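You operate a simulated robot arm through the tools that you are given. There is no shell and no other tool. Be economical: measure what you need, move in short steps, check, and stop when the job is done.

Carry out the task below with a simulated two-armed robot. There is one attempt and no reset: what you move stays moved.

JOB
Hold the damp meter on the top of the site box steady with one hand and press the meter button to switch it on with the other.

The check looks at the end state, three seconds after you hand in, the way a careful person would. Anything else that was tipped, shoved, dropped, spilled or broken makes it a failure.

ROBOT AND FRAMES
Two 7-joint arms with two-finger parallel grippers on one trunk, on a base that drives. Base frame: it is fixed to the floor where the robot stands at the start and does not move with it; the origin is under the middle of the robot, x ahead of it, y to its left, z up; the surface under the hand at the start is at about z = 555. Readings come in mm, degrees, newtons and seconds.
The left shoulder is at the start at [110, 169, 1425], the right one opposite. With the tool pointing down near the work surface each hand reaches from about 100 to 580 mm from the robot's upright axis, wherever it stands, measured 20 degrees to its own side. Places, roughly: meter button [500, 100, 600]. Payload 1.57 kg a hand.
The TCP of each hand is the grasp point between the finger pads, 30 mm short of the fingertips. In the tool frame z runs along the fingers and y along their closing line. Largest opening 80 mm; finger width 17, thickness 12; the body of the gripper, 40 by 82 mm, starts 80 mm behind the TCP.
Orientation is told as [roll, pitch, yaw] about the base's x, y, z axes, in that order, counted from this pose: with the fingers straight down and closing along the base's y, the tool's x points along the base's -x, its y along +y and its z along -z.

CONTROLS
- The arms move only by the tool send_rows. It takes "left_increments", "right_increments" or both (then of equal length, played together; a hand with none holds still); each is a list of rows, each a list of 3 entries, a list of its own where there are three numbers: the shift along the tool's x, y, z in mm, then the turn, a rotation vector about the tool's x, y, z in degrees, then the opening, from 0 (shut) to 1 (fully open). In form: [[[x, y, z], [ax, ay, az], fingers], ...]. A call has 1 to 8 rows; each row is the pose to reach, as a shift and turn from the pose commanded when the call began, along the tool's axes at that moment. A row lasts 0.2 s, in which the tool goes at most 50 mm and 8.6 degrees; a call with a longer step from one row to the next is refused whole, and so is a gripper value outside its range. A pose out of reach is approached as far as the arm can. The call stops where the force on the tool passes 40 N (or 10 N more than at its start, if that is more) or the arm is blocked; 0.2 s more then pass. Each finger travels about 72 mm/s and halts on what it meets, pressing with about 34 N; the grip force reading is that of the motor and also rises with nothing between the fingers. The clock runs only during rows and for 0.2 s after the last one: add rows that repeat a pose to give the fingers time. The reply holds the time, the measured pose of the TCP, the force on the tool along the base axes, the opening and the grip force, in the units named above and with some noise, with the torque about the TCP (base axes, N m) and any sound that the robot's microphone picked up.
- Cameras (640 x 400 px; columns grow to the right, rows downward): "scene" is now at [141.3, 23, 1588.4]; the picture's right is [0.22, -0.97, 0.00], its down [-0.90, -0.21, -0.39] and it looks along [0.38, 0.09, -0.92] (base axes); focal length 283 px, centre (320, 200). "left" rides on the left gripper at [72, 7, -122] in its tool frame; the picture's right is [-0.09, 1.00, 0.00], its down [-0.84, -0.08, -0.54] and it looks along [-0.54, -0.05, 0.84] (tool axes); focal length 238 px, centre (320, 200). "right" rides on the right gripper at [72, -7, -122] in its tool frame; the picture's right is [0.09, 1.00, 0.00], its down [-0.84, 0.08, -0.54] and it looks along [-0.54, 0.05, 0.84] (tool axes); focal length 238 px, centre (320, 200). There is no depth. A picture from a camera that has moved, and an enlarged one, comes with that camera's place and axes in the base frame and with its lens. The place of the scene camera against the robot may be out by one fixed shift of up to 18 mm in any direction.
- get_image(camera): a new picture of that camera. It takes no simulated time.
- move_column(by): slides the trunk up (or, below 0, down) by that many mm; the arms and the scene camera ride with it, the base frame stays. It gives what a move gives, with no picture.
- steer(legs): drives the robot by 1 to 6 legs, each [ahead, left, turn to the left] in mm, mm and degrees, along the robot's own axes; the way and the turn of a leg run together, so that a leg with both is an arc; at most 1500 mm and 180 degrees a leg. The arms and the cameras ride along, it lands a little off, and it stops where it bumps. It gives what a move gives.
- turn_head(pan, tilt): turns the head with the scene camera to pan (to the left, within 86 degrees either way) and tilt (down, from -29 to 69), counted from straight ahead of the robot. It gives what a move gives.
- inspect(camera, box): a new picture of the part [left, top, right, bottom] of that camera's present view, enlarged. It takes no simulated time.
- sign_off(): hands the job in; it is judged then, once.

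Go step by step. Nothing tells you exact positions but the pictures and the camera data: compare them with the known pose of the tool, close in by small moves and look again before you grip or let go. The budget is 120 turns and 88 pictures, counting those below and the enlarged ones. Unless the task says otherwise, let go and move clear before handing in, and close with one line.

The tools are called after "Call:" as a command line: name --argument value ..., lists and objects as JSON in quotes. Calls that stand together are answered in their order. send_rows: Moves the arms, as the interface text tells. Its arguments: {"type":"object","properties":{"left_increments":{"type":"array"},"right_increments":{"type":"array"}},"required":[]} The other tools are called the same way: move_column (by) slides the trunk up or down; steer (legs) drives the base; turn_head (pan, tilt) turns the head that bears the scene camera; get_image (camera) takes a picture; inspect (camera, box) takes an enlarged picture of a part of a camera's view; sign_off () hands the job in.

At the start:

```text
time_s: 0.0
left_position: [442.7, 259.3, 928.7]
left_tool_rot: [-0.1, 0.0, 0.0]
left_wrist_force: [-0.1, -0.5, -0.2]
left_ft_torque: [-0.02, -0.01, -0.01]
left_width: 79.9
left_gripper_force: 0.0
right_position: [479.5, -184.1, 874.7]
right_tool_rot: [0.0, 0.0, 0.1]
right_wrist_force: [-0.2, -0.2, 0.6]
right_ft_torque: [-0.01, 0.01, 0.01]
right_width: 79.9
right_gripper_force: 0.0
trunk travel left (down, up): [-739.0, 151.0]
robot x, y, heading: [1.6, -1.7, -0.0]
head pan, tilt: [12.9, 67.0]
```

scene: 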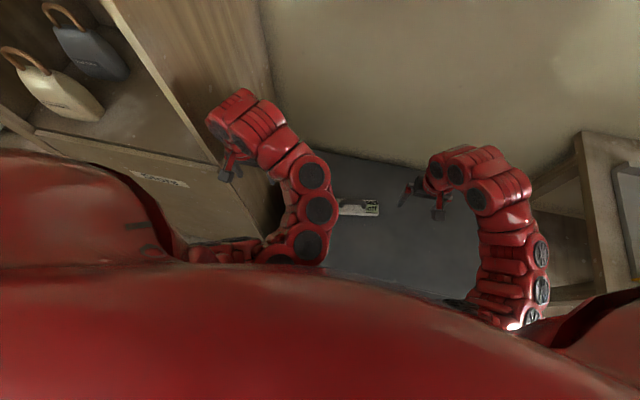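
right: 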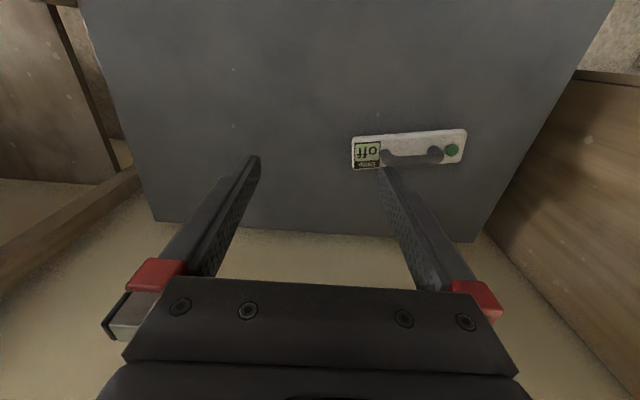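
left: 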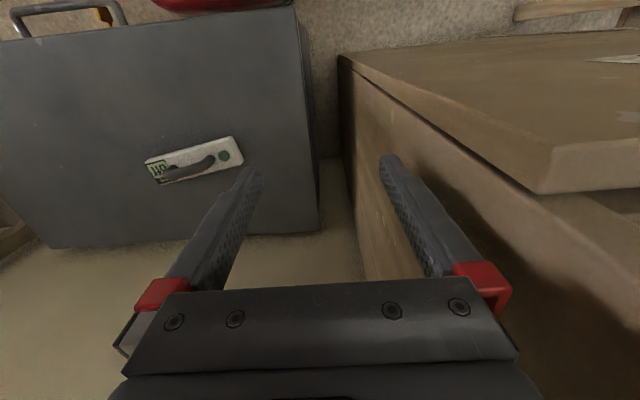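

The meter lies on the grey box. Triangulating the two wrist views puts the button near [540, 54, 596]. I'll enlarge it to see its shape.

Call:
inspect --camera "right" --box '[320, 100, 500, 200]'

Call:
inspect --camera "left" --box '[110, 110, 270, 210]'

Call:
inspect --camera "scene" --box '[300, 150, 460, 250]'

```text
3.56 times, centred on (410, 150) of right
camera zoom: at [408.4, -191.3, 995.7], right [-0.09, 1.0, 0.0], down [0.84, 0.08, 0.54], along [0.54, 0.05, -0.84], focal length 848 px, centre (0, 378)
```

zoom: 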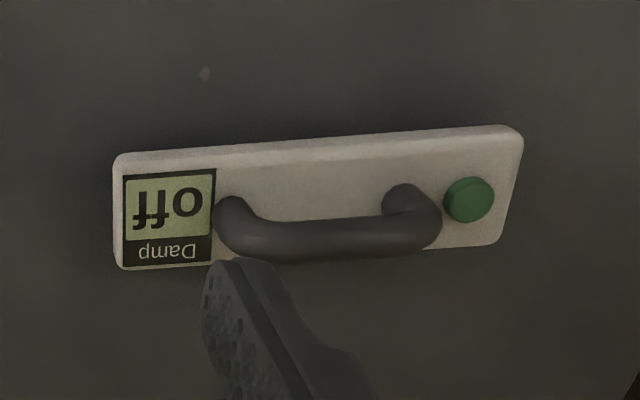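

```text
4.00 times, centred on (190, 160) of left
camera zoom: at [370.6, 266.7, 1050.3], right [0.09, 1.0, 0.0], down [0.84, -0.08, 0.54], along [0.54, -0.05, -0.84], focal length 953 px, centre (840, 360)
```

zoom: 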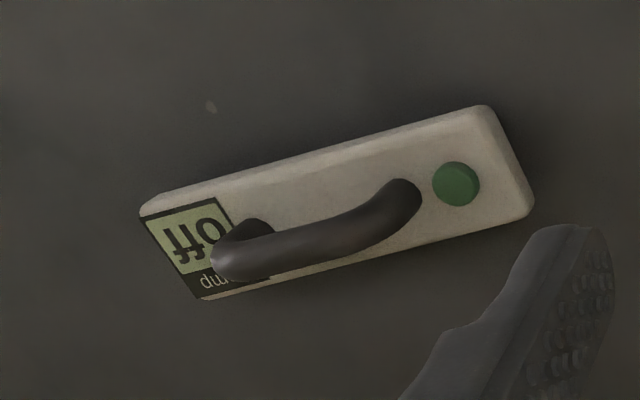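

```text
4.00 times, centred on (380, 200) of scene
camera zoom: at [141.3, 23.0, 1588.4], right [0.22, -0.97, 0.0], down [-0.9, -0.21, -0.39], along [0.38, 0.09, -0.92], focal length 1131 px, centre (80, 200)
```

zoom: 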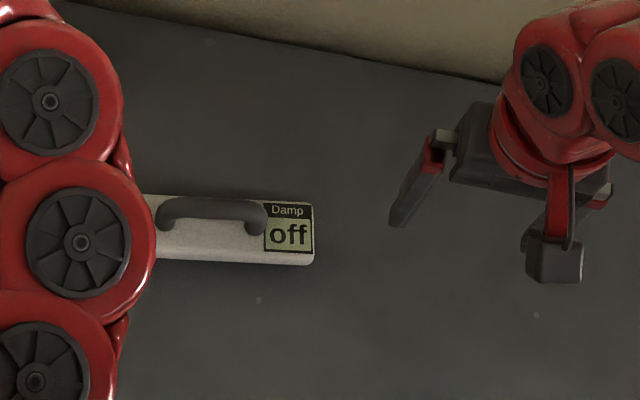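

The handle is an arch with its bar centre near [553, -18, 630]. The meter is turned about 9.5°, and the button is at about [540, 54, 596]. First I'll turn the right hand, up high, so its fingers close across the bar with its camera on the -y side.

Call:
send_rows --right_increments '[[[0, 0, 0], [0, 0, -8.3], 1], [[0, 0, 0], [0, 0, -16.6], 1], [[0, 0, 0], [0, 0, -24.9], 1], [[0, 0, 0], [0, 0, -33.2], 1], [[0, 0, 0], [0, 0, -41.5], 1], [[0, 0, 0], [0, 0, -49.8], 1]]'

Call:
send_rows --right_increments '[[[0, 0, 0], [0, 0, -8.3], 1], [[0, 0, 0], [0, 0, -16.6], 1], [[0, 0, 0], [0, 0, -24.9], 1], [[0, 0, 0], [0, 0, -33.2], 1], [[0, 0, 0], [0, 0, -41.5], 1], [[0, 0, 0], [0, 0, -49.8], 1]]'

```text
time_s: 1.4
left_position: [443.9, 259.4, 927.9]
left_tool_rot: [-0.1, 0.0, 0.0]
left_wrist_force: [0.7, -0.4, -0.5]
left_ft_torque: [0.04, 0.04, -0.03]
left_width: 79.9
left_gripper_force: 0.0
right_position: [480.9, -183.5, 875.0]
right_tool_rot: [0.0, -0.1, 49.9]
right_wrist_force: [-0.9, -0.1, 0.7]
right_ft_torque: [0.01, -0.01, 0.0]
right_width: 80.0
right_gripper_force: 0.0
trunk travel left (down, up): [-739.0, 151.0]
robot x, y, heading: [-7.0, -3.1, -0.1]
head pan, tilt: [12.9, 67.0]
```

```text
time_s: 2.8
left_position: [442.7, 260.8, 927.9]
left_tool_rot: [-0.1, 0.0, 0.0]
left_wrist_force: [-0.3, 1.0, -0.4]
left_ft_torque: [0.01, -0.01, 0.02]
left_width: 80.2
left_gripper_force: 0.1
right_position: [481.0, -182.9, 873.6]
right_tool_rot: [0.0, -0.1, 99.7]
right_wrist_force: [0.4, 0.4, -0.6]
right_ft_torque: [0.04, 0.0, -0.01]
right_width: 80.0
right_gripper_force: 0.1
trunk travel left (down, up): [-739.0, 151.0]
robot x, y, heading: [-1.2, -1.1, -0.1]
head pan, tilt: [12.9, 67.0]
```

The turn came out right. Next I'll move the right hand above the handle, leaning its arm 15° toward -y, and look.

Call:
send_rows --right_increments '[[[-22, -16, 19], [0, -2.5, 0], 1], [[-44, -33, 38], [0, -5, 0], 1], [[-67, -49, 57], [0, -7.5, 0], 1], [[-89, -66, 76], [0, -10, 0], 1], [[-111, -82, 95], [0, -12.5, 0], 1], [[-133, -99, 114], [0, -15, 0], 1]]'

Call:
get_image --camera "right"

Call:
get_image --camera "left"

Call:
get_image --camera "scene"

```text
time_s: 4.2
left_position: [443.6, 260.6, 927.8]
left_tool_rot: [0.0, 0.0, 0.0]
left_wrist_force: [-0.7, 0.0, 0.4]
left_ft_torque: [0.03, -0.01, 0.0]
left_width: 80.0
left_gripper_force: 0.0
right_position: [554.6, -37.3, 759.7]
right_tool_rot: [0.0, -15.0, 99.6]
right_wrist_force: [-0.2, 0.4, -0.1]
right_ft_torque: [-0.02, 0.01, 0.01]
right_width: 80.0
right_gripper_force: 0.2
trunk travel left (down, up): [-739.0, 151.0]
robot x, y, heading: [2.0, -2.7, -0.2]
head pan, tilt: [12.9, 67.0]
```

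```text
81 pictures are left
camera right: at [579.3, -135.2, 857.5], right [-0.97, -0.25, -0.02], down [-0.19, 0.65, 0.74], along [-0.17, 0.72, -0.67], focal length 238 px, centre (320, 200)
```

right: 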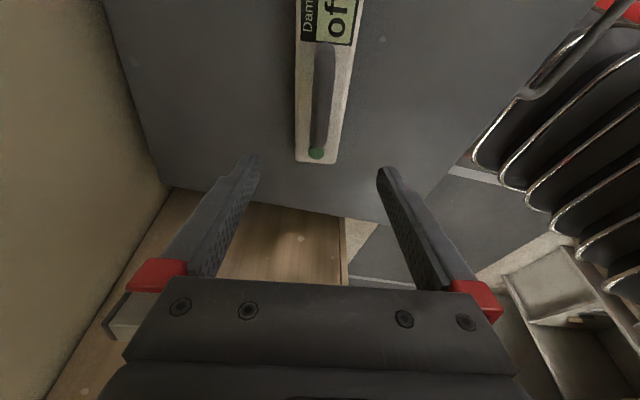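

```text
80 pictures are left
camera left: at [371.2, 267.2, 1050.0], right [0.09, 1.0, 0.0], down [0.84, -0.08, 0.54], along [0.54, -0.05, -0.84], focal length 238 px, centre (320, 200)
```

left: 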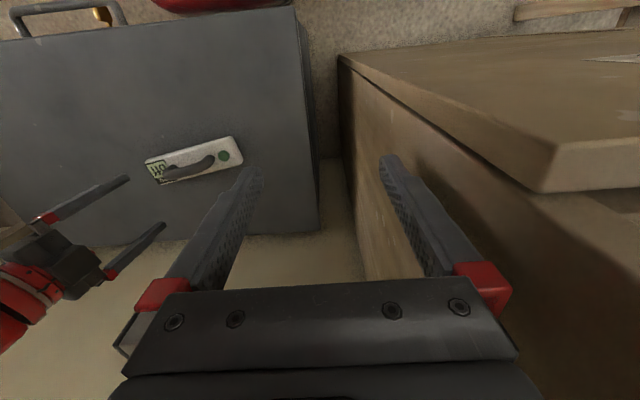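

```text
79 pictures are left
camera scene: at [142.2, 23.8, 1588.3], right [0.22, -0.97, 0.0], down [-0.9, -0.21, -0.39], along [0.38, 0.09, -0.92], focal length 283 px, centre (320, 200)
```

scene: 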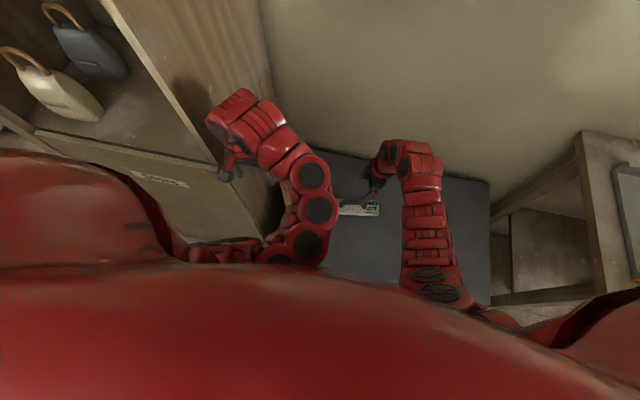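

The bar seen from here fits x≈557 at y≈-37. I'll lower the right hand until the tips sit just above the bar and check again.

Call:
send_rows --right_increments '[[[8, -1, 31], [0, 0, 0], 1], [[16, -2, 61], [0, 0, 0], 1], [[24, -2.4, 88], [0, 0, 0], 1]]'

Call:
get_image --camera "right"

Call:
inspect --camera "left" --box '[60, 100, 260, 225]'

```text
time_s: 5.0
left_position: [443.4, 259.3, 928.0]
left_tool_rot: [-0.1, 0.0, 0.0]
left_wrist_force: [-0.1, -0.3, 0.3]
left_ft_torque: [-0.01, 0.01, -0.02]
left_width: 79.9
left_gripper_force: 0.1
right_position: [557.8, -36.4, 668.5]
right_tool_rot: [0.1, -14.9, 99.6]
right_wrist_force: [-0.5, 0.4, 0.1]
right_ft_torque: [0.01, 0.03, 0.02]
right_width: 80.0
right_gripper_force: 0.0
trunk travel left (down, up): [-739.0, 151.0]
robot x, y, heading: [1.2, -1.8, -0.3]
head pan, tilt: [12.9, 67.0]
```

```text
78 pictures are left
camera right: at [580.8, -135.4, 767.1], right [-0.97, -0.25, -0.02], down [-0.19, 0.65, 0.74], along [-0.17, 0.72, -0.67], focal length 238 px, centre (320, 200)
```

right: 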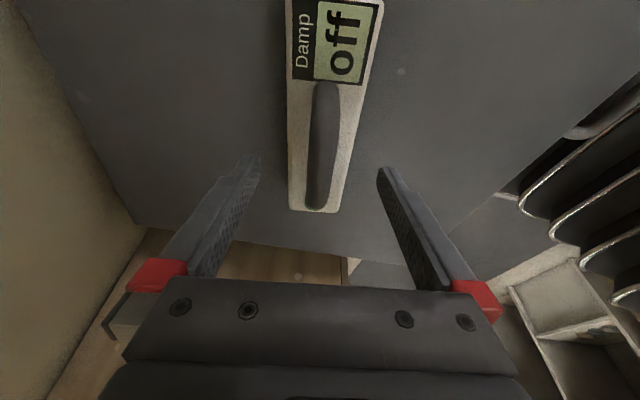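

```text
3.20 times, centred on (160, 162) of left
camera zoom: at [371.0, 266.8, 1050.2], right [0.09, 1.0, 0.0], down [0.84, -0.08, 0.54], along [0.54, -0.05, -0.84], focal length 763 px, centre (832, 320)
```

zoom: 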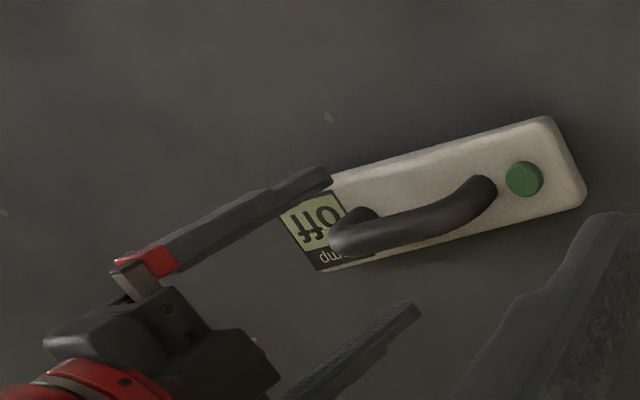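

The bar is centred between the fingers. I'll go down around it to z≈629, leaving the fingers open.

Call:
send_rows --right_increments '[[[5, -0.5, 19], [0, 0, 0], 1], [[10, -0.7, 38], [0, 0, 0], 1]]'

Call:
get_image --camera "right"

Call:
inspect --camera "left" --box '[60, 100, 260, 225]'

```text
time_s: 5.6
left_position: [441.6, 259.5, 928.3]
left_tool_rot: [0.0, 0.0, 0.0]
left_wrist_force: [-0.3, -0.5, 0.2]
left_ft_torque: [-0.01, -0.03, 0.01]
left_width: 80.0
left_gripper_force: 0.1
right_position: [545.7, -41.7, 640.5]
right_tool_rot: [-0.1, -15.0, 99.6]
right_wrist_force: [-0.1, -0.1, 0.4]
right_ft_torque: [-0.02, 0.01, -0.01]
right_width: 80.0
right_gripper_force: 0.1
right hand out of reach, approached as far as the arm can: row 2
trunk travel left (down, up): [-739.0, 151.0]
robot x, y, heading: [0.4, -1.8, -0.3]
head pan, tilt: [12.9, 67.0]
```

```text
76 pictures are left
camera right: at [569.2, -141.1, 738.7], right [-0.97, -0.25, -0.02], down [-0.19, 0.65, 0.74], along [-0.17, 0.72, -0.67], focal length 238 px, centre (320, 200)
```

right: 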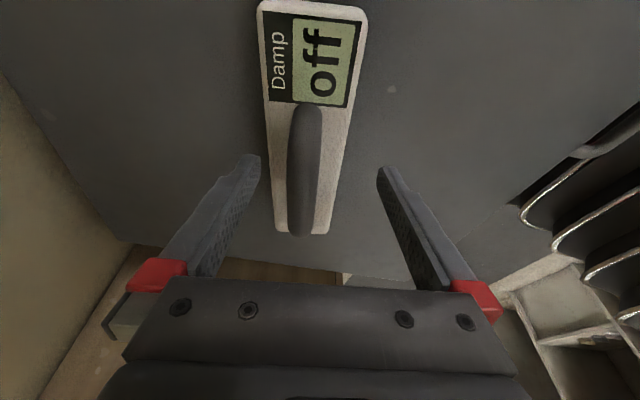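

```text
3.20 times, centred on (160, 162) of left
camera zoom: at [369.7, 266.6, 1050.7], right [0.09, 1.0, 0.0], down [0.84, -0.08, 0.54], along [0.54, -0.05, -0.84], focal length 763 px, centre (832, 320)
```

zoom: 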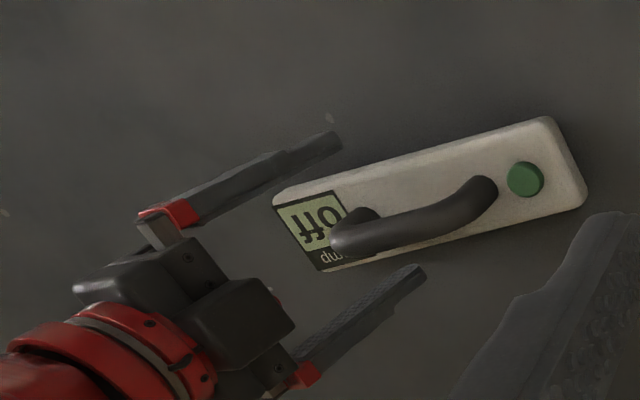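

The reach ran out here, so the shoulder has to come down. I'll lift the right hand, bring the left hand over the box away from the cabinet with its lean and fingers shut, then lower the trunk.

Call:
send_rows --right_increments '[[[-10, -1, -38], [0, 0, 0], 1], [[-20, -1, -76], [0, 0, 0], 1], [[-31, -1, -115], [0, 0, 0], 1], [[-41, -1, -153], [0, 0, 0], 1], [[-52, -1, -192], [0, 0, 0], 1]]' --left_increments '[[[-10, -26, 0], [4, 0, 0], 0.5], [[-20, -52, 0], [8, 0, 0], 0], [[-30, -78, 0], [12, 0, 0], 0], [[-40, -104, 0], [16, 0, 0], 0], [[-50, -125, 0], [20, 0, 0], 0]]'

Call:
get_image --camera "left"

Call:
get_image --camera "scene"

```text
time_s: 6.8
left_position: [440.3, 264.6, 923.5]
left_tool_rot: [-0.9, -0.2, 0.0]
left_wrist_force: [0.3, 0.0, 0.0]
left_ft_torque: [0.01, 0.0, 0.04]
left_width: 0.0
left_gripper_force: 20.8
left hand out of reach, approached as far as the arm can: row 1, 2, 3, 4, 5
right_position: [546.7, -41.7, 838.0]
right_tool_rot: [-0.1, -15.0, 99.5]
right_wrist_force: [-0.2, 0.7, 0.3]
right_ft_torque: [-0.02, -0.02, 0.03]
right_width: 80.1
right_gripper_force: 0.0
trunk travel left (down, up): [-739.0, 151.0]
robot x, y, heading: [0.0, -0.1, 0.1]
head pan, tilt: [12.9, 67.0]
```

```text
74 pictures are left
camera left: at [367.8, 273.4, 1046.3], right [0.09, 1.0, -0.02], down [0.83, -0.07, 0.55], along [0.54, -0.06, -0.84], focal length 238 px, centre (320, 200)
```

left: 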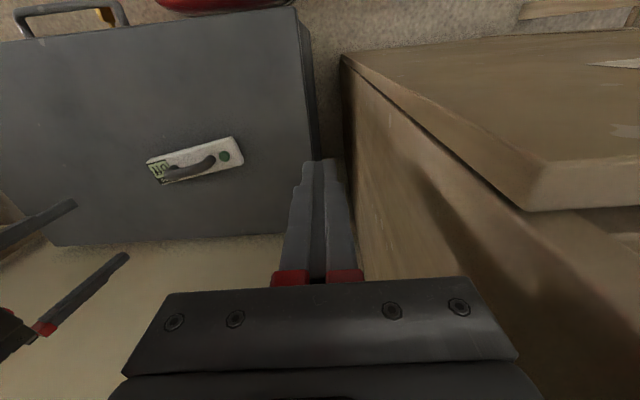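

```text
73 pictures are left
camera scene: at [141.4, 22.6, 1588.4], right [0.22, -0.97, 0.0], down [-0.9, -0.21, -0.39], along [0.38, 0.09, -0.92], focal length 283 px, centre (320, 200)
```

scene: 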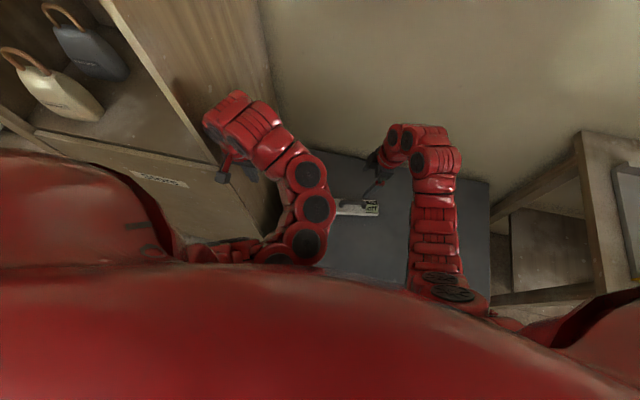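

The left arm hit a limit, probably on the tilt. I'll try the shift without the tilt.

Call:
send_rows --left_increments '[[[-10, -26, 0], [0, 0, 0], 0], [[-20, -52, 0], [0, 0, 0], 0], [[-30, -78, 0], [0, 0, 0], 0], [[-40, -104, 0], [0, 0, 0], 0]]'

```text
time_s: 7.8
left_position: [481.1, 161.1, 924.6]
left_tool_rot: [-0.8, -0.5, 0.2]
left_wrist_force: [0.9, -0.7, 0.6]
left_ft_torque: [0.01, 0.0, 0.0]
left_width: 0.0
left_gripper_force: 21.1
right_position: [546.6, -41.1, 837.6]
right_tool_rot: [0.1, -15.0, 99.5]
right_wrist_force: [-0.1, -0.1, -0.3]
right_ft_torque: [0.0, 0.0, -0.04]
right_width: 80.2
right_gripper_force: 0.0
trunk travel left (down, up): [-739.0, 151.0]
robot x, y, heading: [0.6, -0.1, -0.1]
head pan, tilt: [12.9, 67.0]
```

That worked. Now I'll lower the trunk in two steps.

Call:
move_column --by -70

Call:
get_image --camera "scene"

Call:
get_image --camera "left"

```text
time_s: 8.9
left_position: [479.3, 160.4, 855.8]
left_tool_rot: [-0.7, -0.5, 0.0]
left_wrist_force: [0.0, 1.2, 0.3]
left_ft_torque: [0.01, 0.0, 0.01]
left_width: 0.1
left_gripper_force: 21.7
right_position: [546.6, -40.3, 768.7]
right_tool_rot: [-0.1, -15.1, 99.6]
right_wrist_force: [-0.4, -0.4, 0.1]
right_ft_torque: [-0.01, -0.01, 0.0]
right_width: 80.2
right_gripper_force: 0.1
trunk travel left (down, up): [-669.0, 221.0]
robot x, y, heading: [-2.1, 2.5, -0.0]
head pan, tilt: [12.9, 67.0]
```

```text
72 pictures are left
camera scene: at [141.0, 23.0, 1518.5], right [0.22, -0.97, 0.0], down [-0.9, -0.21, -0.39], along [0.38, 0.09, -0.92], focal length 283 px, centre (320, 200)
```

scene: 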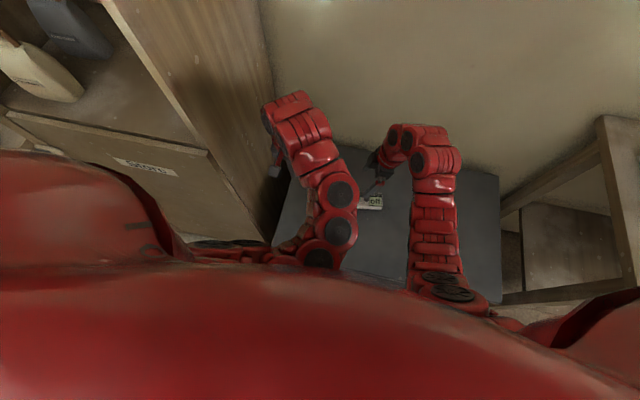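

```text
71 pictures are left
camera left: at [406.1, 169.9, 976.7], right [0.09, 1.0, -0.01], down [0.83, -0.07, 0.55], along [0.55, -0.06, -0.84], focal length 238 px, centre (320, 200)
```

left: 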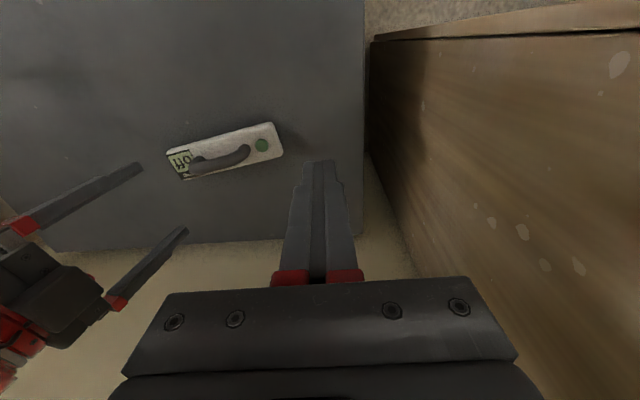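

Call:
move_column --by -70

Call:
get_image --camera "right"

Call:
get_image --camera "left"

Call:
get_image --camera "scene"

```text
time_s: 10.0
left_position: [479.8, 162.2, 785.4]
left_tool_rot: [-0.8, -0.4, -0.1]
left_wrist_force: [-0.3, -0.2, -0.1]
left_ft_torque: [0.0, 0.02, 0.0]
left_width: 0.3
left_gripper_force: 21.6
right_position: [545.8, -41.2, 699.4]
right_tool_rot: [0.1, -15.0, 99.5]
right_wrist_force: [1.1, 1.2, -0.4]
right_ft_torque: [0.01, 0.02, 0.0]
right_width: 80.1
right_gripper_force: 0.2
trunk travel left (down, up): [-599.0, 291.0]
robot x, y, heading: [3.0, 1.4, -0.1]
head pan, tilt: [12.9, 67.0]
```

```text
70 pictures are left
camera right: at [570.5, -140.3, 797.1], right [-0.97, -0.25, -0.02], down [-0.19, 0.65, 0.74], along [-0.17, 0.72, -0.67], focal length 238 px, centre (320, 200)
```

right: 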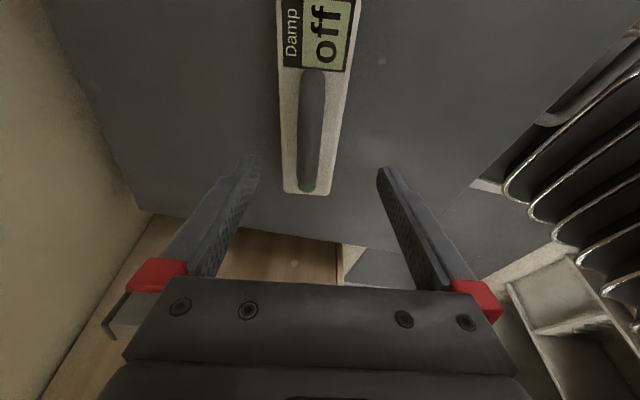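

```text
69 pictures are left
camera left: at [406.0, 169.9, 906.8], right [0.09, 1.0, -0.01], down [0.83, -0.07, 0.55], along [0.55, -0.06, -0.84], focal length 238 px, centre (320, 200)
```

left: 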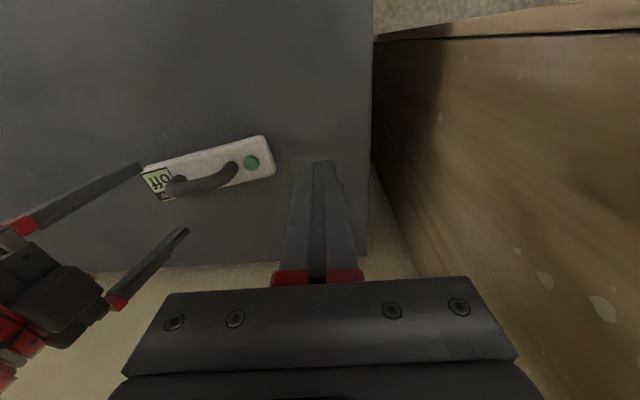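

```text
68 pictures are left
camera scene: at [141.0, 23.0, 1448.5], right [0.22, -0.97, 0.0], down [-0.9, -0.21, -0.39], along [0.38, 0.09, -0.92], focal length 283 px, centre (320, 200)
```

scene: 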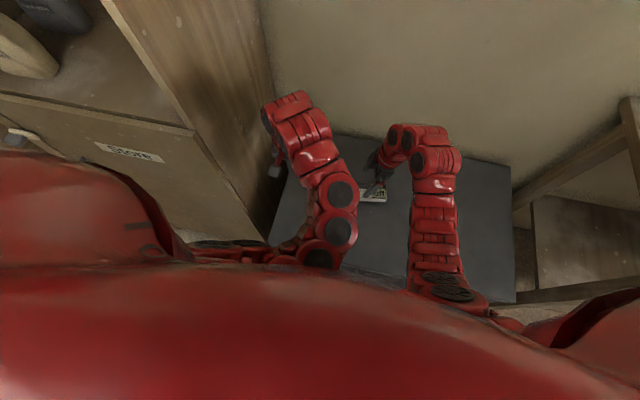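

Now I'll lower the right hand around the bar.

Call:
send_rows --right_increments '[[[0, -12, 5], [0, 0, 0], 1], [[8, -12, 35], [0, 0, 0], 1], [[16, -12, 68], [0, 0, 0], 1]]'

Call:
get_image --camera "right"

Call:
inspect --camera "left" --box '[80, 100, 320, 250]'

```text
time_s: 10.8
left_position: [479.5, 161.4, 786.4]
left_tool_rot: [-0.7, -0.4, 0.1]
left_wrist_force: [0.4, 0.1, -0.1]
left_ft_torque: [0.02, 0.0, -0.03]
left_width: 0.0
left_gripper_force: 21.2
right_position: [557.5, -37.0, 628.6]
right_tool_rot: [0.0, -15.0, 99.6]
right_wrist_force: [0.9, 0.6, 0.5]
right_ft_torque: [-0.01, 0.01, 0.02]
right_width: 80.1
right_gripper_force: 0.1
trunk travel left (down, up): [-599.0, 291.0]
robot x, y, heading: [3.6, -0.3, 0.2]
head pan, tilt: [12.9, 67.0]
```

```text
67 pictures are left
camera right: at [581.9, -135.7, 727.0], right [-0.97, -0.25, -0.02], down [-0.19, 0.65, 0.74], along [-0.17, 0.72, -0.67], focal length 238 px, centre (320, 200)
```

right: 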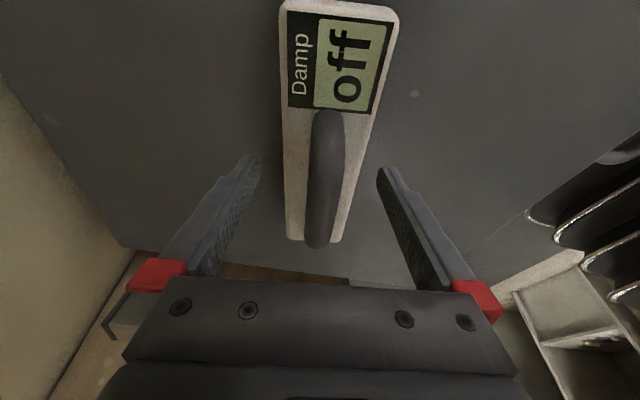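

```text
2.67 times, centred on (200, 175) of left
camera zoom: at [406.5, 169.9, 906.5], right [0.09, 1.0, -0.01], down [0.83, -0.07, 0.55], along [0.55, -0.06, -0.84], focal length 636 px, centre (640, 267)
```

zoom: 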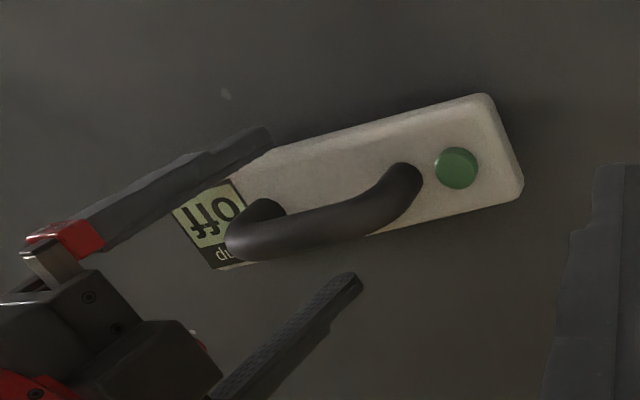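

The bar sits between the fingers, about 2–3 mm off centre. I'll nudge over, close part way and check.

Call:
send_rows --right_increments '[[[1, 2, 3], [0, 0, 0], 0.8], [[1, 2, 3], [0, 0, 0], 0.6], [[1, 2, 3], [0, 0, 0], 0.4], [[1, 2, 3], [0, 0, 0], 0.35]]'

Call:
get_image --camera "right"

Call:
inspect --camera "left" --box '[80, 100, 320, 250]'

```text
time_s: 11.8
left_position: [481.0, 162.0, 785.7]
left_tool_rot: [-0.8, -0.4, -0.1]
left_wrist_force: [0.6, -0.1, 0.0]
left_ft_torque: [0.01, 0.03, 0.01]
left_width: 0.2
left_gripper_force: 21.1
right_position: [555.6, -37.4, 625.7]
right_tool_rot: [0.0, -15.0, 99.6]
right_wrist_force: [0.4, 0.6, -0.2]
right_ft_torque: [0.04, 0.01, 0.02]
right_width: 28.1
right_gripper_force: 0.2
trunk travel left (down, up): [-599.0, 291.0]
robot x, y, heading: [0.2, 1.0, -0.0]
head pan, tilt: [12.9, 67.0]
```

```text
65 pictures are left
camera right: at [579.8, -136.5, 724.3], right [-0.97, -0.25, -0.02], down [-0.19, 0.65, 0.74], along [-0.17, 0.72, -0.67], focal length 238 px, centre (320, 200)
```

right: 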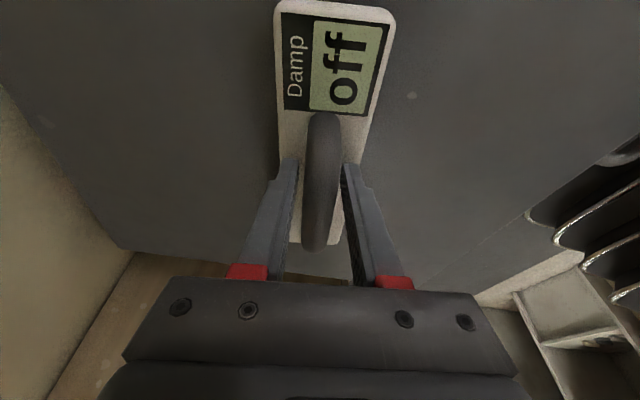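

```text
2.67 times, centred on (200, 175) of left
camera zoom: at [406.2, 169.9, 906.6], right [0.09, 1.0, -0.01], down [0.83, -0.07, 0.55], along [0.55, -0.06, -0.84], focal length 636 px, centre (640, 267)
```

zoom: 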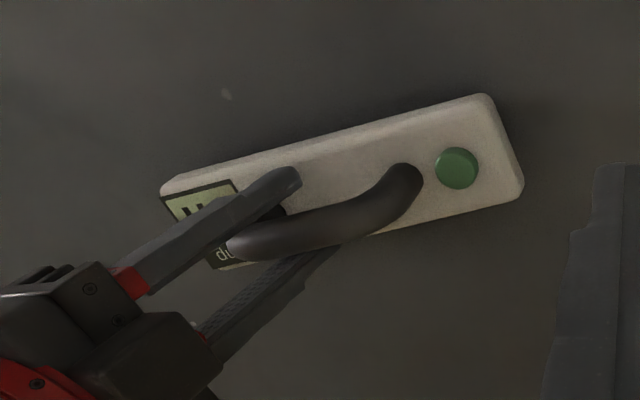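

The fingers straddle the bar and it is well centred. I'll close on it.

Call:
send_rows --right_increments '[[[0, 0.5, 0], [0, 0, 0], 0.25], [[0, 0.5, 0], [0, 0, 0], 0.15], [[0, 0.5, 0], [0, 0, 0], 0], [[0, 0.5, 0], [0, 0, 0], 0], [[0, 0.5, 0], [0, 0, 0], 0]]'

Call:
get_image --camera "right"

Call:
get_image --camera "left"

```text
time_s: 13.0
left_position: [480.1, 162.0, 785.9]
left_tool_rot: [-0.8, -0.5, 0.1]
left_wrist_force: [-0.2, 0.5, -0.1]
left_ft_torque: [0.05, 0.0, 0.0]
left_width: 0.1
left_gripper_force: 21.2
right_position: [555.5, -37.4, 625.4]
right_tool_rot: [-0.1, -15.0, 99.6]
right_wrist_force: [1.3, 0.5, 1.2]
right_ft_torque: [0.11, 0.01, -0.01]
right_width: 19.3
right_gripper_force: 33.2
trunk travel left (down, up): [-599.0, 291.0]
robot x, y, heading: [1.3, -0.7, 0.1]
head pan, tilt: [12.9, 67.0]
```

```text
63 pictures are left
camera right: at [579.5, -136.6, 724.3], right [-0.97, -0.25, -0.02], down [-0.19, 0.65, 0.74], along [-0.17, 0.72, -0.67], focal length 238 px, centre (320, 200)
```

right: 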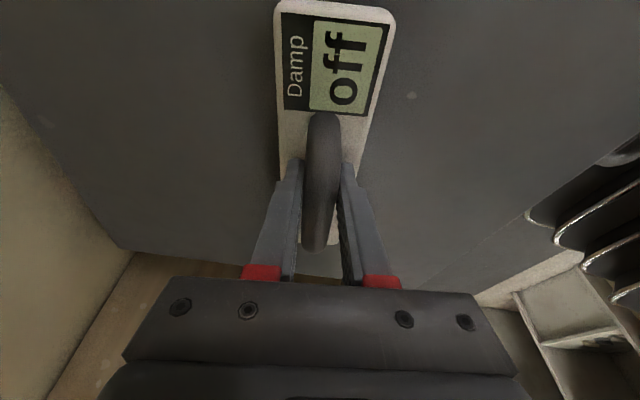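

```text
62 pictures are left
camera left: at [406.2, 169.9, 906.6], right [0.09, 1.0, -0.01], down [0.83, -0.07, 0.55], along [0.55, -0.06, -0.84], focal length 238 px, centre (320, 200)
```

left: 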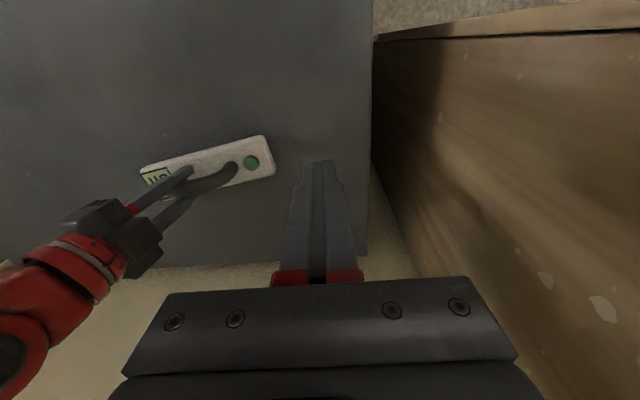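

The grip is firm: 19 mm wide at 33 N. Now I'll bring the closed left fingers over the button, staying high.

Call:
send_rows --left_increments '[[[-15, -26, 25], [0, 0, 0], 0], [[-30, -52, 50], [0, 0, 0], 0], [[-45, -78, 75], [0, 0, 0], 0], [[-60, -105, 105], [0, 0, 0], 0]]'

Call:
get_image --camera "left"

Call:
get_image --camera "right"

```text
time_s: 14.0
left_position: [541.7, 54.0, 682.9]
left_tool_rot: [-0.8, -0.5, 0.1]
left_wrist_force: [0.0, 0.0, 0.0]
left_ft_torque: [0.02, -0.01, -0.01]
left_width: 0.2
left_gripper_force: 21.3
right_position: [555.7, -38.4, 627.3]
right_tool_rot: [0.0, -15.0, 99.6]
right_wrist_force: [-0.2, 1.0, 0.5]
right_ft_torque: [0.12, 0.07, -0.03]
right_width: 19.8
right_gripper_force: 33.6
trunk travel left (down, up): [-599.0, 291.0]
robot x, y, heading: [1.2, -2.3, 0.0]
head pan, tilt: [12.9, 67.0]
```

```text
61 pictures are left
camera left: at [467.4, 62.6, 804.1], right [0.09, 1.0, -0.01], down [0.83, -0.07, 0.55], along [0.55, -0.06, -0.84], focal length 238 px, centre (320, 200)
```

left: 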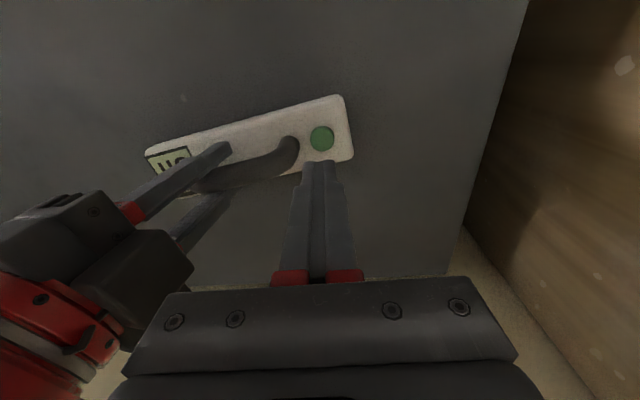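

```text
60 pictures are left
camera right: at [579.4, -136.6, 724.3], right [-0.97, -0.25, -0.02], down [-0.19, 0.65, 0.74], along [-0.17, 0.72, -0.67], focal length 238 px, centre (320, 200)
```

right: 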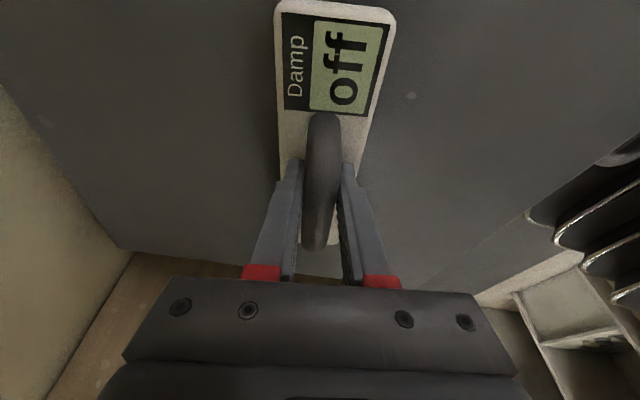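

The left tips are over the button, which this view puts at [540, 55]. I'll descend to just above it.

Call:
send_rows --left_increments '[[[1, 1.5, 24], [0, 0, 0], 0], [[1, 1.5, 46], [0, 0, 0], 0]]'

Call:
get_image --camera "left"

Call:
get_image --camera "right"

```text
time_s: 14.6
left_position: [541.3, 55.7, 636.4]
left_tool_rot: [-0.8, -0.5, 0.0]
left_wrist_force: [-0.6, -0.3, -0.6]
left_ft_torque: [0.0, 0.04, 0.02]
left_width: 0.2
left_gripper_force: 20.9
right_position: [556.2, -37.4, 625.6]
right_tool_rot: [0.0, -15.0, 99.7]
right_wrist_force: [-0.4, 0.9, 1.7]
right_ft_torque: [-0.01, 0.03, -0.01]
right_width: 19.5
right_gripper_force: 33.5
trunk travel left (down, up): [-599.0, 291.0]
robot x, y, heading: [2.8, -1.6, -0.2]
head pan, tilt: [12.9, 67.0]
```

```text
59 pictures are left
camera left: at [466.9, 63.6, 758.6], right [0.09, 1.0, -0.01], down [0.83, -0.07, 0.55], along [0.55, -0.06, -0.84], focal length 238 px, centre (320, 200)
```

left: 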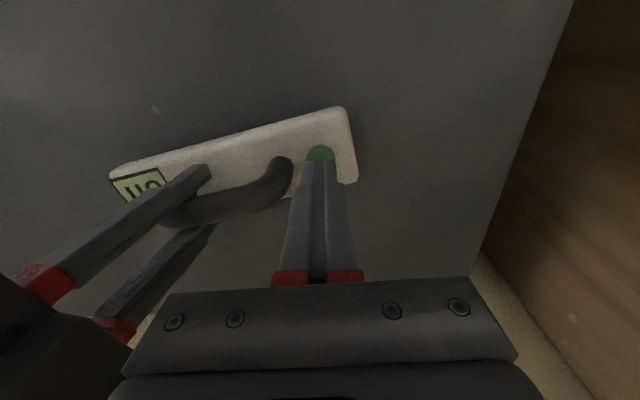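

```text
58 pictures are left
camera right: at [579.3, -136.6, 724.3], right [-0.97, -0.25, -0.02], down [-0.19, 0.65, 0.74], along [-0.17, 0.72, -0.67], focal length 238 px, centre (320, 200)
```

right: 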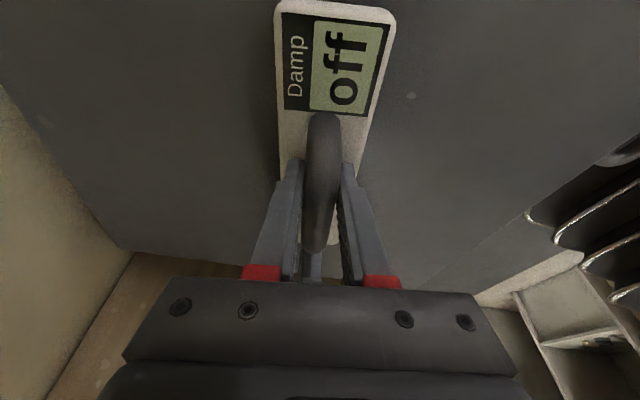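

It is aligned. I'll press in fine steps.

Call:
send_rows --left_increments '[[[0.5, 0, 3], [0, 0, 0], 0], [[0.5, 0, 6], [0, 0, 0], 0], [[0.5, 0, 8], [0, 0, 0], 0], [[0.5, 0, 10], [0, 0, 0], 0], [[0.5, 0, 11], [0, 0, 0], 0]]'

Call:
get_image --camera "right"

```text
time_s: 15.8
left_position: [539.7, 56.1, 625.2]
left_tool_rot: [-0.8, -0.4, 0.0]
left_wrist_force: [-0.4, 0.9, 1.8]
left_ft_torque: [-0.03, 0.04, -0.01]
left_width: 0.0
left_gripper_force: 21.3
right_position: [555.5, -36.9, 625.9]
right_tool_rot: [0.0, -15.0, 99.6]
right_wrist_force: [-0.4, -0.6, 0.6]
right_ft_torque: [-0.02, 0.03, 0.0]
right_width: 19.3
right_gripper_force: 32.9
trunk travel left (down, up): [-599.0, 291.0]
robot x, y, heading: [-0.8, 1.7, 0.1]
head pan, tilt: [12.9, 67.0]
heard: click
```

```text
57 pictures are left
camera right: at [579.3, -136.6, 724.3], right [-0.97, -0.25, -0.02], down [-0.19, 0.65, 0.74], along [-0.17, 0.72, -0.67], focal length 238 px, centre (320, 200)
```

right: 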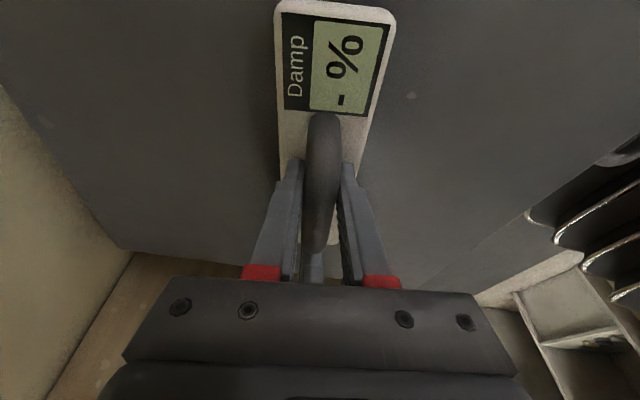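

It clicked and the display now reads "- %", so the meter is on. I'll back the left hand off straight up.

Call:
send_rows --left_increments '[[[0, 0, -15], [0, 0, 0], 0], [[0, 0, -50], [0, 0, 0], 0], [[5, 15, -90], [0, 0, 0], 0], [[15, 45, -125], [0, 0, 0], 0]]'

Call:
get_image --camera "right"

```text
time_s: 16.8
left_position: [522.3, 102.2, 751.3]
left_tool_rot: [-0.8, -0.3, -0.1]
left_wrist_force: [0.3, -0.3, 0.0]
left_ft_torque: [0.02, -0.04, 0.0]
left_width: 0.0
left_gripper_force: 20.9
right_position: [555.7, -37.3, 626.0]
right_tool_rot: [0.0, -15.1, 99.5]
right_wrist_force: [-1.0, 0.6, 0.2]
right_ft_torque: [0.13, 0.04, 0.0]
right_width: 19.6
right_gripper_force: 33.3
trunk travel left (down, up): [-599.0, 291.0]
robot x, y, heading: [-3.7, 4.1, 0.3]
head pan, tilt: [12.9, 67.0]
```

```text
56 pictures are left
camera right: at [579.3, -136.7, 724.3], right [-0.97, -0.25, -0.02], down [-0.19, 0.65, 0.74], along [-0.17, 0.72, -0.67], focal length 238 px, centre (320, 200)
```

right: 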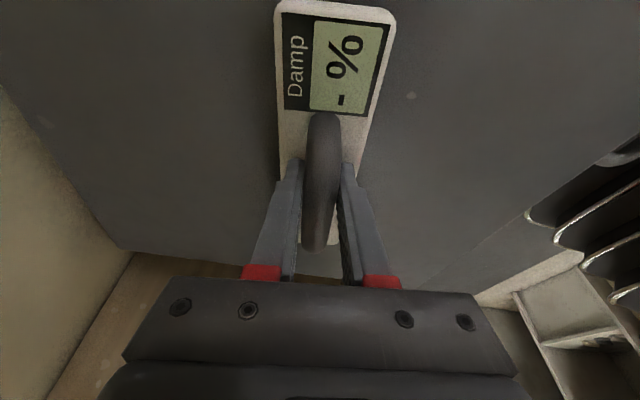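

The meter stays on with the left hand clear. Next I'll open the right hand and lift it straight up.

Call:
send_rows --right_increments '[[[0, 0, 0], [0, 0, 0], 0.5], [[0, 0, 0], [0, 0, 0], 0.9], [[0, 0, 0], [0, 0, 0], 0.9], [[0, 0, 0], [0, 0, 0], 0.9]]'

Call:
send_rows --right_increments '[[[-5, 0, -19], [0, 0, 0], 0.9], [[-13, 0, -48], [0, 0, 0], 0.9], [[-23, 0, -87], [0, 0, 0], 0.9], [[-31, 0, -116], [0, 0, 0], 0.9]]'

Call:
get_image --camera "right"

Call:
get_image --camera "left"

```text
time_s: 17.8
left_position: [523.0, 102.6, 749.4]
left_tool_rot: [-0.8, -0.3, 0.0]
left_wrist_force: [-0.5, 0.1, -0.2]
left_ft_torque: [-0.03, 0.0, 0.01]
left_width: 0.0
left_gripper_force: 21.3
right_position: [555.7, -37.2, 625.3]
right_tool_rot: [0.0, -14.9, 99.6]
right_wrist_force: [0.8, 0.5, 0.2]
right_ft_torque: [0.0, 0.0, 0.01]
right_width: 72.0
right_gripper_force: 0.1
trunk travel left (down, up): [-599.0, 291.0]
robot x, y, heading: [-3.1, -1.3, -0.1]
head pan, tilt: [12.9, 67.0]
```

```text
time_s: 18.8
left_position: [523.1, 102.1, 749.8]
left_tool_rot: [-0.8, -0.5, 0.0]
left_wrist_force: [-0.6, 0.0, 0.2]
left_ft_torque: [-0.02, -0.03, 0.04]
left_width: 0.1
left_gripper_force: 21.2
right_position: [556.6, -38.2, 745.6]
right_tool_rot: [-0.1, -14.9, 99.5]
right_wrist_force: [0.0, 0.6, -0.8]
right_ft_torque: [0.01, 0.01, 0.02]
right_width: 72.2
right_gripper_force: 0.1
trunk travel left (down, up): [-599.0, 291.0]
robot x, y, heading: [0.7, 2.3, 0.0]
head pan, tilt: [12.9, 67.0]
```

```text
55 pictures are left
camera right: at [580.1, -137.4, 844.4], right [-0.97, -0.25, -0.02], down [-0.19, 0.65, 0.74], along [-0.17, 0.72, -0.67], focal length 238 px, centre (320, 200)
```

right: 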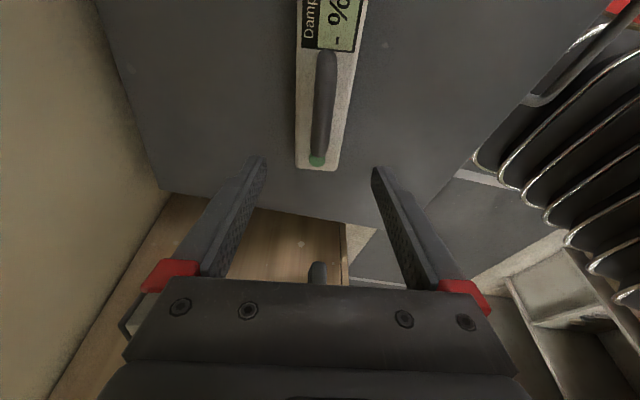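

```text
54 pictures are left
camera left: at [449.2, 110.9, 871.6], right [0.09, 1.0, -0.01], down [0.83, -0.07, 0.55], along [0.55, -0.06, -0.84], focal length 238 px, centre (320, 200)
```

left: 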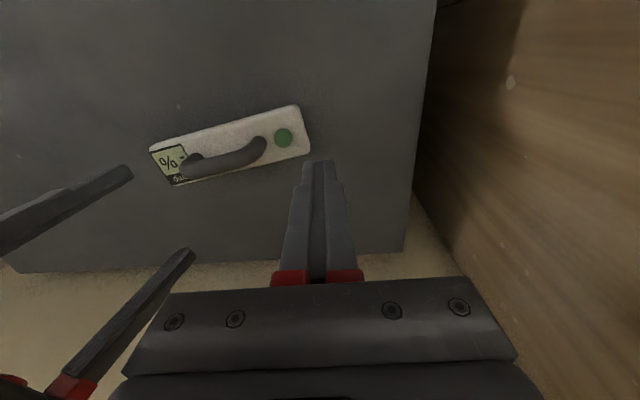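

The meter is on, hasn't moved from its place, and both hands are clear. I'm handing in.

Call:
sign_off

```text
The job is handed in.
```

The damp meter is switched on: I held it by its handle with the right hand, pressed the button with the left until it clicked and the display read "- %", then moved both hands clear.
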